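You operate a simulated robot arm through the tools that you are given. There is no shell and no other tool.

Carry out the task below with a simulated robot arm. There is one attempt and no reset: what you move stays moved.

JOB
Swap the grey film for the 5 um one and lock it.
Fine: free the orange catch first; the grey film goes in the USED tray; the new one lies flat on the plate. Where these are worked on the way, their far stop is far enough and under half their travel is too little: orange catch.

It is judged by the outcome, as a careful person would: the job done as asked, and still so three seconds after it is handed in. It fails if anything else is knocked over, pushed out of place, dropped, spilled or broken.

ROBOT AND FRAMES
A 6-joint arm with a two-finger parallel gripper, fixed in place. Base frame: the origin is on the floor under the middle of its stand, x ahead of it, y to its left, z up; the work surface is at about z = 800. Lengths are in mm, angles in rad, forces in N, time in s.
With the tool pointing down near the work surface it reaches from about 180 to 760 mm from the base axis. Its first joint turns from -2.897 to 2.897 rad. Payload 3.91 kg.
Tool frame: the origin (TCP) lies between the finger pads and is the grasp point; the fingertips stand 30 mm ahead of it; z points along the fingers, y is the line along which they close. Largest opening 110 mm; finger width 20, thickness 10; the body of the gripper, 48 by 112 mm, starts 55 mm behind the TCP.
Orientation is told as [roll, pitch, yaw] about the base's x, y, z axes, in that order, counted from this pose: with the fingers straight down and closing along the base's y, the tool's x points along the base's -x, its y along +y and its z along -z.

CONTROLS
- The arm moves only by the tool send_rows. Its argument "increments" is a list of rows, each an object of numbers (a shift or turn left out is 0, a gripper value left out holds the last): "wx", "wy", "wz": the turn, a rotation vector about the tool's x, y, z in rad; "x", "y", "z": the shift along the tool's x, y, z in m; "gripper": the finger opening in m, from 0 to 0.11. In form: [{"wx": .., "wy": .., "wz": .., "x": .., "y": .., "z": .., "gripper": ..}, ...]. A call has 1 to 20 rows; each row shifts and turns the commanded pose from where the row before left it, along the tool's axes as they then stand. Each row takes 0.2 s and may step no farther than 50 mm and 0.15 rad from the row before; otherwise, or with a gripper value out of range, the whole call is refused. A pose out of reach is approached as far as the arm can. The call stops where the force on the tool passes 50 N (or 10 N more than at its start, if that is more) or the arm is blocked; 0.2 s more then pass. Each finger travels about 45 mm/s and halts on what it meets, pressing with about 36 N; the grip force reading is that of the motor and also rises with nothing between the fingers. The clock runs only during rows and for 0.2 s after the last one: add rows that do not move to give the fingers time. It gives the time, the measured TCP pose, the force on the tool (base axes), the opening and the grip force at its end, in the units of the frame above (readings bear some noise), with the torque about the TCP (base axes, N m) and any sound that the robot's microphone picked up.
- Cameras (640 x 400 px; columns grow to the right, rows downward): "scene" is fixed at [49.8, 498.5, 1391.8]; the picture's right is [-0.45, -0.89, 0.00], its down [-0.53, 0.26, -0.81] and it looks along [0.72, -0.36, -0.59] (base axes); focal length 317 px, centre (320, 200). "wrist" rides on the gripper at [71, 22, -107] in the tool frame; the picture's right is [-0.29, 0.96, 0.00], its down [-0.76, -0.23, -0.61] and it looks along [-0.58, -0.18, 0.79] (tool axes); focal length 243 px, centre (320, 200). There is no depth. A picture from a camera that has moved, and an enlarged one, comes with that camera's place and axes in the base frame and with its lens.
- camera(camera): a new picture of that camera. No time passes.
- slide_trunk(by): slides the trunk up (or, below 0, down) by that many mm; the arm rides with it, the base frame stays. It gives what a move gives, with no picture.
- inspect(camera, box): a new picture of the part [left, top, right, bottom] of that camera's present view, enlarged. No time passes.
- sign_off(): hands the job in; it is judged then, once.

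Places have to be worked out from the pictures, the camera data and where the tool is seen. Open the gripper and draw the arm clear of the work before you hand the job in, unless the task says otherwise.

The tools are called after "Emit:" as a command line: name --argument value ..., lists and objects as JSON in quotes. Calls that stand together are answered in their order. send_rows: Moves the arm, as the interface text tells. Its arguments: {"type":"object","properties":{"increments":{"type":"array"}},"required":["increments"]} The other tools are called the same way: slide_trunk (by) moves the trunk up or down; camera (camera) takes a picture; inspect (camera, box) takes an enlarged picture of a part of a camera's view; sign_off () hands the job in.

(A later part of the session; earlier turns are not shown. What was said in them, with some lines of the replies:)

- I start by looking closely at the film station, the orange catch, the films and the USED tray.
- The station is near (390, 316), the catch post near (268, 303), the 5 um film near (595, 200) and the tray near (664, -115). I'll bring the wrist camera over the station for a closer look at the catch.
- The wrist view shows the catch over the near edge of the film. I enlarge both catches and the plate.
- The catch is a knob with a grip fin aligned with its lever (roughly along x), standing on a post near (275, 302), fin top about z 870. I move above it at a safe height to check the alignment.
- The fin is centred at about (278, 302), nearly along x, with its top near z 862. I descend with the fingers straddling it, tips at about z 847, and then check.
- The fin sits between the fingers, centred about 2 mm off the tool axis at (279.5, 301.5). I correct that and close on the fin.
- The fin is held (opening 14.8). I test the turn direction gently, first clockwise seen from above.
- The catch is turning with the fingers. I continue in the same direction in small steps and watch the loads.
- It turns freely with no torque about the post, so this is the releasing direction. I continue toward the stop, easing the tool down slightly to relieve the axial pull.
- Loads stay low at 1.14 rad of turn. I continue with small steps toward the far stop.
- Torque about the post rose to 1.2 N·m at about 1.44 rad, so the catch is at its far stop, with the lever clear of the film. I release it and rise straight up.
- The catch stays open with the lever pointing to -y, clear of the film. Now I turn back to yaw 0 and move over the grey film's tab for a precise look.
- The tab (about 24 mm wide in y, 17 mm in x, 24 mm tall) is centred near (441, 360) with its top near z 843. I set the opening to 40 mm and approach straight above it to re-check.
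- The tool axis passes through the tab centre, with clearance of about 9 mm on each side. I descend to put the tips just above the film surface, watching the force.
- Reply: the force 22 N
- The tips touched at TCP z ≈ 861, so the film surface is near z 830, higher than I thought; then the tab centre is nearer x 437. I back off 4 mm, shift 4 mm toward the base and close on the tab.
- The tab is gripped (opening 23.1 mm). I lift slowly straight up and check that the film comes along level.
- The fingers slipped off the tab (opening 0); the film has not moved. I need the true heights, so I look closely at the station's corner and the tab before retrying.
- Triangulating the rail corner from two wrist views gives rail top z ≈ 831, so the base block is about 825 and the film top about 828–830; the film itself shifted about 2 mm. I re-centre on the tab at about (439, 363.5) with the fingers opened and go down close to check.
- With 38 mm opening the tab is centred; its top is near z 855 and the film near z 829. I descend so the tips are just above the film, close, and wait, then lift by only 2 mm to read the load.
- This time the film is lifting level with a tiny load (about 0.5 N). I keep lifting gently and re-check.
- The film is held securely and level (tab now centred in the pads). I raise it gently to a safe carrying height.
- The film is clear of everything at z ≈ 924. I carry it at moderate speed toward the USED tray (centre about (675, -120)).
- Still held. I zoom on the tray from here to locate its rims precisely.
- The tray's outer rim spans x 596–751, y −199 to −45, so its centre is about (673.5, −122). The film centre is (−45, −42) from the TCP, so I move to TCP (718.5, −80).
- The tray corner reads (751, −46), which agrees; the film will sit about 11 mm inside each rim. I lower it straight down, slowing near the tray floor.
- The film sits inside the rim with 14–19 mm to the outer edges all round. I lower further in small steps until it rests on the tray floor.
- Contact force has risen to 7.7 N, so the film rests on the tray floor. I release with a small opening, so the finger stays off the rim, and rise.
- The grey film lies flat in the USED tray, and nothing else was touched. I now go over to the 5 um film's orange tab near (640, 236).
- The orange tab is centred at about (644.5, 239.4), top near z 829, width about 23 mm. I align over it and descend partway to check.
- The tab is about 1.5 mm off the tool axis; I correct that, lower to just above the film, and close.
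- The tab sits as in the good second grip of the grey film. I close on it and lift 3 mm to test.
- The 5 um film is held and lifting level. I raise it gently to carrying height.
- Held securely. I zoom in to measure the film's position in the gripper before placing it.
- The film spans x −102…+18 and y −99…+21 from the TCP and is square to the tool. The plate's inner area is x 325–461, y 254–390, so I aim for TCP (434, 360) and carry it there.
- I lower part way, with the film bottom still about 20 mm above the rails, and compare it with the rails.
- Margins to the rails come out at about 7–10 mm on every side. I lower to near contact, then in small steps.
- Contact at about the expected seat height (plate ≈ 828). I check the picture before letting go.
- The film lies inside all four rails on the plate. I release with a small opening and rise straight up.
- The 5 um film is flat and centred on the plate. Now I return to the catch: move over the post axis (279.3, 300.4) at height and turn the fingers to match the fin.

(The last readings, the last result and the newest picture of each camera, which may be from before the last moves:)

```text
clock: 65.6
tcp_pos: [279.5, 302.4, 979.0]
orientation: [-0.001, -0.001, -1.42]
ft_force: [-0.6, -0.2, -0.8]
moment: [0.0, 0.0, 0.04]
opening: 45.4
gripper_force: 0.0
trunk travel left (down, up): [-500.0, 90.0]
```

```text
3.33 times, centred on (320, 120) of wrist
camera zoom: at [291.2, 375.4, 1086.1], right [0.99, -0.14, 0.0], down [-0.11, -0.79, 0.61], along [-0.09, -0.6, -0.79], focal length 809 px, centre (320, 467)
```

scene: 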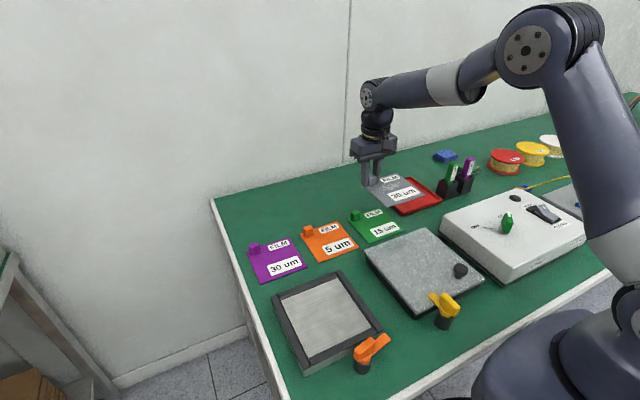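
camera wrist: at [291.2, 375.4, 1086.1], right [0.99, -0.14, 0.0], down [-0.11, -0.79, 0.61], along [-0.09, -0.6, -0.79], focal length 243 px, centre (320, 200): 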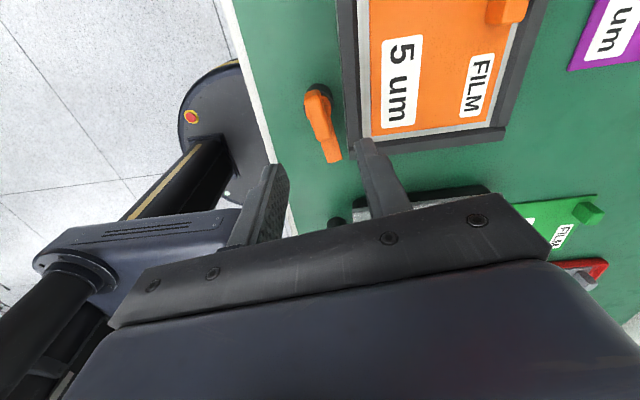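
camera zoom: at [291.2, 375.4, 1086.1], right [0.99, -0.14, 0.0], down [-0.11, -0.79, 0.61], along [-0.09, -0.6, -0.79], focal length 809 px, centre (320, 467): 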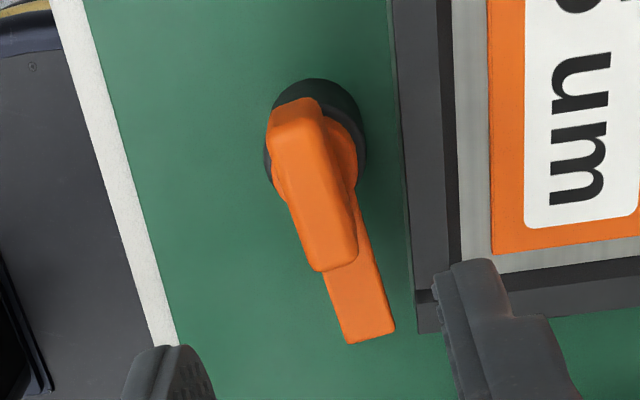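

The fin is aligned with the fingers. I descend over it as before (tips at about z 849) and close.

Emit:
send_rows --increments '[{"z": 0.03}, {"z": 0.03}, {"z": 0.025}, {"z": 0.015}, {}, {"gripper": 0.0}, {}, {}, {}, {}]'

Emit:
inspect --camera "wrist" --box '[240, 90, 400, 230]'

```text
clock: 67.8
tcp_pos: [277.8, 300.0, 878.7]
orientation: [-0.002, -0.002, -1.417]
ft_force: [-20.1, 0.7, -4.8]
moment: [0.17, 0.29, 0.73]
opening: 14.9
gripper_force: 45.0
trunk travel left (down, up): [-500.0, 90.0]
```

```text
2.86 times, centred on (320, 160) of wrist
camera zoom: at [289.3, 375.2, 986.1], right [0.99, -0.14, 0.0], down [-0.11, -0.78, 0.61], along [-0.09, -0.6, -0.79], focal length 693 px, centre (320, 314)
```

zoom: 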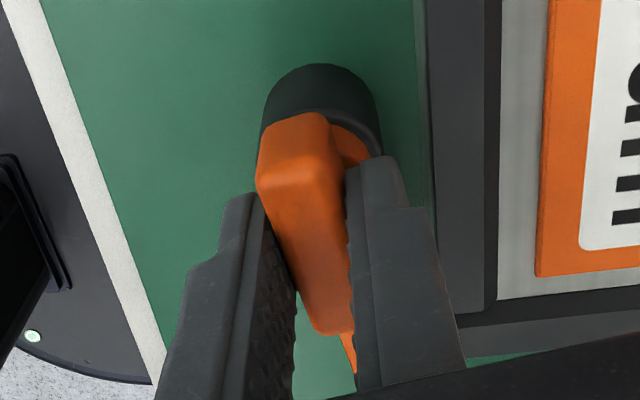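

Gripped, with a 20 N side load from a 2 mm offset along the closing axis. I relieve that and start turning back toward the film.

Emit:
send_rows --increments '[{"y": -0.001}, {"y": -0.001}, {"wz": -0.06}, {"wz": -0.08}, {"wz": -0.08}, {"wz": -0.08}, {}]'

```text
clock: 69.4
tcp_pos: [278.7, 300.5, 879.2]
orientation: [0.002, 0.0, -1.117]
ft_force: [-7.3, 1.8, -6.8]
moment: [0.46, 0.48, -0.03]
opening: 14.7
gripper_force: 45.1
trunk travel left (down, up): [-500.0, 90.0]
```

Emit:
send_rows --increments '[{"x": 0.0003, "y": -0.0007}, {"wz": -0.1}, {"wz": -0.1}, {"wz": -0.1}, {"wz": -0.1}, {}]'

```text
clock: 70.8
tcp_pos: [277.1, 300.5, 880.2]
orientation: [0.003, 0.0, -0.717]
ft_force: [7.7, 1.2, 1.1]
moment: [-0.38, -0.45, -0.01]
opening: 14.8
gripper_force: 45.1
trunk travel left (down, up): [-500.0, 90.0]
```

Emit:
send_rows --increments '[{"x": -0.0006, "y": 0.0005}, {"wz": -0.08}, {"wz": -0.08}, {"wz": -0.08}, {}]'

Emit:
inspect --camera "wrist" --box '[240, 90, 400, 230]'

Emit:
inspect --camera "scene" --box '[260, 265, 400, 385]'

```text
clock: 72.0
tcp_pos: [277.6, 300.2, 878.9]
orientation: [-0.001, 0.0, -0.478]
ft_force: [7.3, 1.6, 8.4]
moment: [0.1, 0.12, 0.01]
opening: 14.6
gripper_force: 45.1
trunk travel left (down, up): [-500.0, 90.0]
```

```text
2.86 times, centred on (320, 160) of wrist
camera zoom: at [225.2, 353.0, 986.3], right [0.7, 0.72, 0.0], down [0.57, -0.55, 0.61], along [0.44, -0.42, -0.79], focal length 693 px, centre (320, 314)
```

zoom: 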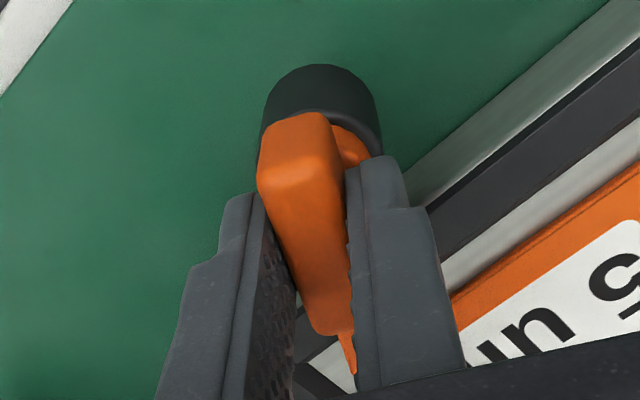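

```text
3.33 times, centred on (330, 325) of scene
camera zoom: at [49.8, 498.5, 1391.8], right [-0.45, -0.89, 0.0], down [-0.53, 0.26, -0.81], along [0.72, -0.36, -0.59], focal length 1056 px, centre (287, -217)
```

zoom: 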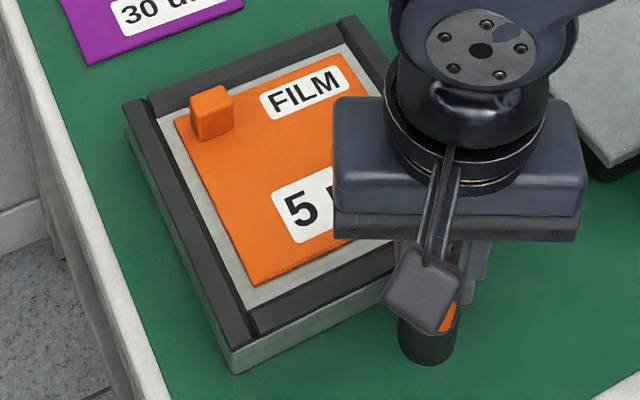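

It is turning freely; the film has not moved. I continue toward the locked position with small corrections.

Emit:
send_rows --increments '[{"x": -0.0005, "y": 0.0003, "z": -0.0004}, {"wz": -0.08}, {"wz": -0.08}, {"wz": -0.08}, {"wz": -0.08}, {}]'

```text
clock: 73.4
tcp_pos: [277.6, 299.9, 879.7]
orientation: [0.0, 0.001, -0.158]
ft_force: [-1.8, 5.0, 4.2]
moment: [0.21, 0.47, 0.02]
opening: 14.8
gripper_force: 45.2
trunk travel left (down, up): [-500.0, 90.0]
```

Emit:
send_rows --increments '[{"wz": -0.05}, {"wz": -0.05}, {"wz": -0.04}, {}]'

```text
clock: 74.4
tcp_pos: [278.5, 299.3, 879.4]
orientation: [0.001, -0.001, -0.019]
ft_force: [-3.9, 4.9, 4.0]
moment: [0.15, 0.83, 0.03]
opening: 14.7
gripper_force: 44.4
trunk travel left (down, up): [-500.0, 90.0]
```

The catch is back near its original angle with no stop felt yet. I nudge a little further to find its locked stop.

Emit:
send_rows --increments '[{"wz": -0.03}, {"wz": -0.03}, {}]'

Emit:
inspect --camera "scene" --box '[260, 265, 400, 385]'

Emit:
inspect --camera "wrist" --box '[240, 90, 400, 230]'

```text
clock: 75.2
tcp_pos: [277.8, 299.7, 880.3]
orientation: [-0.003, 0.0, 0.041]
ft_force: [-4.1, 2.1, -3.0]
moment: [0.14, -0.17, -1.15]
opening: 15.2
gripper_force: 45.1
trunk travel left (down, up): [-500.0, 90.0]
```

```text
3.33 times, centred on (330, 325) of scene
camera zoom: at [49.8, 498.5, 1391.8], right [-0.45, -0.89, 0.0], down [-0.53, 0.26, -0.81], along [0.72, -0.36, -0.59], focal length 1056 px, centre (287, -217)
```

zoom: 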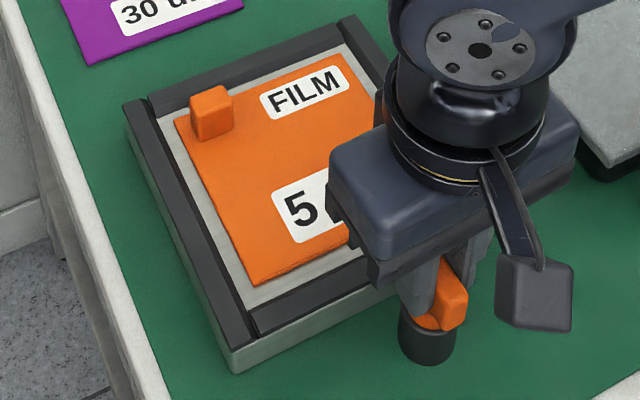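

```text
2.86 times, centred on (320, 160) of wrist
camera zoom: at [206.6, 319.8, 986.3], right [0.25, 0.97, 0.0], down [0.77, -0.2, 0.61], along [0.59, -0.15, -0.79], focal length 693 px, centre (320, 314)
```

zoom: 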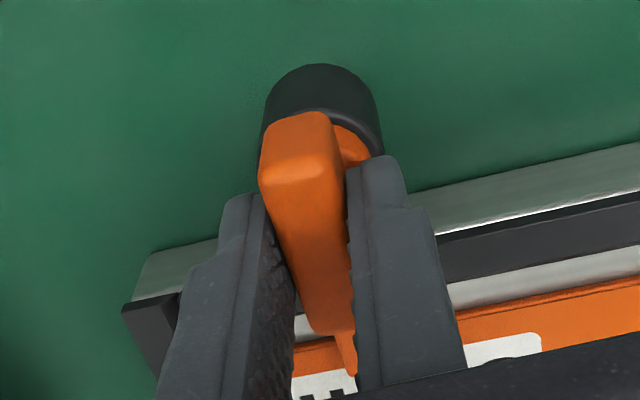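

Torque of −1.15 N·m at yaw +0.04: the catch is at its locked stop, the lever over the film. I unload a touch, release and rise straight up.

Emit:
send_rows --increments '[{"wz": 0.02}, {"gripper": 0.05}, {}, {}, {}, {"z": -0.02}, {"z": -0.03}, {"z": -0.04}, {"z": -0.04}, {}]'

Emit:
inspect --camera "wrist" --box '[240, 60, 440, 220]'

Emit:
inspect --camera "scene" --box '[260, 265, 400, 385]'

```text
clock: 77.4
tcp_pos: [279.2, 300.4, 1009.1]
orientation: [0.0, 0.0, 0.021]
ft_force: [0.2, -0.2, 0.7]
moment: [0.0, 0.02, -0.02]
opening: 50.1
gripper_force: 0.0
trunk travel left (down, up): [-500.0, 90.0]
```

```text
2.50 times, centred on (340, 140) of wrist
camera zoom: at [209.0, 321.6, 1117.3], right [0.27, 0.96, 0.0], down [0.76, -0.21, 0.61], along [0.59, -0.16, -0.79], focal length 606 px, centre (270, 350)
```

zoom: 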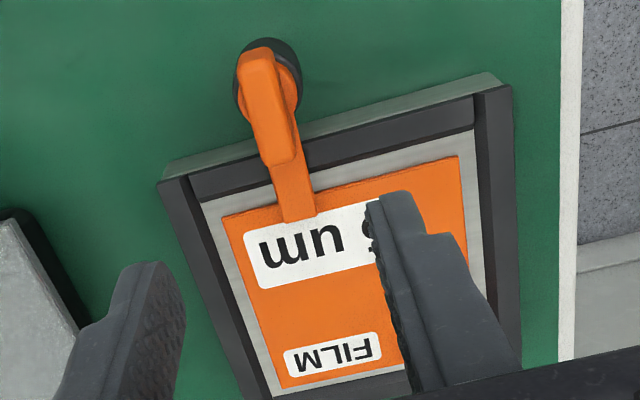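

```text
3.33 times, centred on (330, 325) of scene
camera zoom: at [49.8, 498.5, 1391.8], right [-0.45, -0.89, 0.0], down [-0.53, 0.26, -0.81], along [0.72, -0.36, -0.59], focal length 1056 px, centre (287, -217)
```

zoom: 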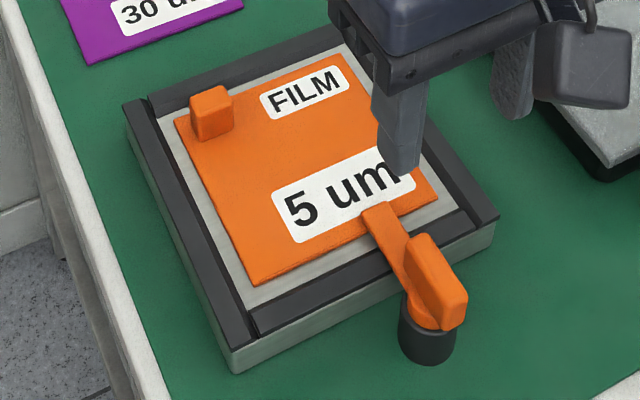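

The lever lies over the near edge of the 5 um film, as it did before. I draw the arm clear back to about its start pose and open the gripper.

Emit:
send_rows --increments '[{"z": -0.04}, {"z": -0.04, "wz": 0.02}, {"x": -0.02, "y": -0.03, "z": -0.006, "gripper": 0.11}, {"x": -0.025, "y": -0.03, "z": -0.006}, {"x": -0.025, "y": -0.03, "z": -0.006}, {"x": -0.025, "y": -0.03, "z": -0.006}, {"x": -0.025, "y": -0.03, "z": -0.006}, {"x": -0.025, "y": -0.03, "z": -0.006}, {"x": -0.025, "y": -0.03, "z": -0.006}, {"x": -0.025, "y": -0.03, "z": -0.006}, {}, {}]'

Emit:
camera --camera "scene"

Emit:
inspect --camera "scene" --box '[240, 160, 480, 385]'

Emit:
camera --camera "wrist"

```text
clock: 80.0
tcp_pos: [470.9, 60.7, 1136.9]
orientation: [-0.001, 0.001, -0.001]
ft_force: [0.9, 0.0, -0.4]
moment: [0.01, -0.01, 0.0]
opening: 110.1
gripper_force: 0.0
trunk travel left (down, up): [-500.0, 90.0]
```

```text
taken
```

scene: 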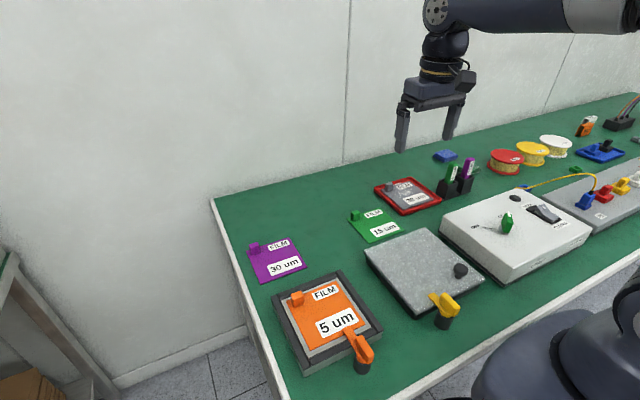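

```text
1.78 times, centred on (360, 272) of scene
camera zoom: at [49.8, 498.5, 1391.8], right [-0.45, -0.89, 0.0], down [-0.53, 0.26, -0.81], along [0.72, -0.36, -0.59], focal length 563 px, centre (249, 71)
```

zoom: 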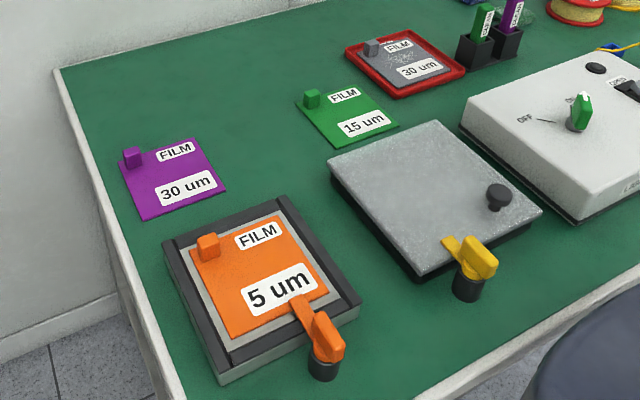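

```text
taken
camera wrist: at [401.3, 82.3, 1244.2], right [0.29, 0.96, 0.0], down [0.76, -0.23, 0.61], along [0.58, -0.18, -0.79], focal length 243 px, centre (320, 200)
```

wrist: 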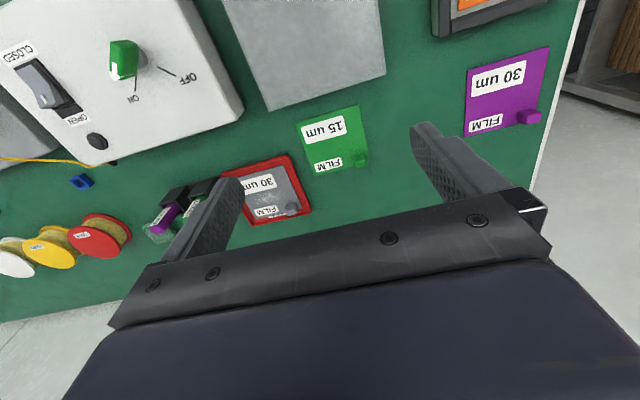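

The pictures show the 5 um film flat on the plate with the orange catch locked over its near edge. The grey film is in the USED tray, everything else is where it was, and the arm is clear with the gripper open. I hand the job in.

Emit:
sign_off

```text
The job is handed in.
```

The grey film is swapped for the 5 um one and locked, and I've handed the job in.

- **Orange catch:** I turned it about 80° to its far stop before touching the film. Afterwards I turned it back until it hit its locked stop, with the lever over the near edge of the new film.
- **Grey film:** it lies flat inside the USED tray. On the first try my fingers slipped off its tab, which shifted it a few millimetres on the plate. The second grip held, and it was not dropped.
- **5 um film:** it lies flat on the plate, about 7–10 mm clear of the rails on every side.
- **Everything else:** in the last pictures nothing else looked moved. The arm is clear near its starting position with the gripper open.
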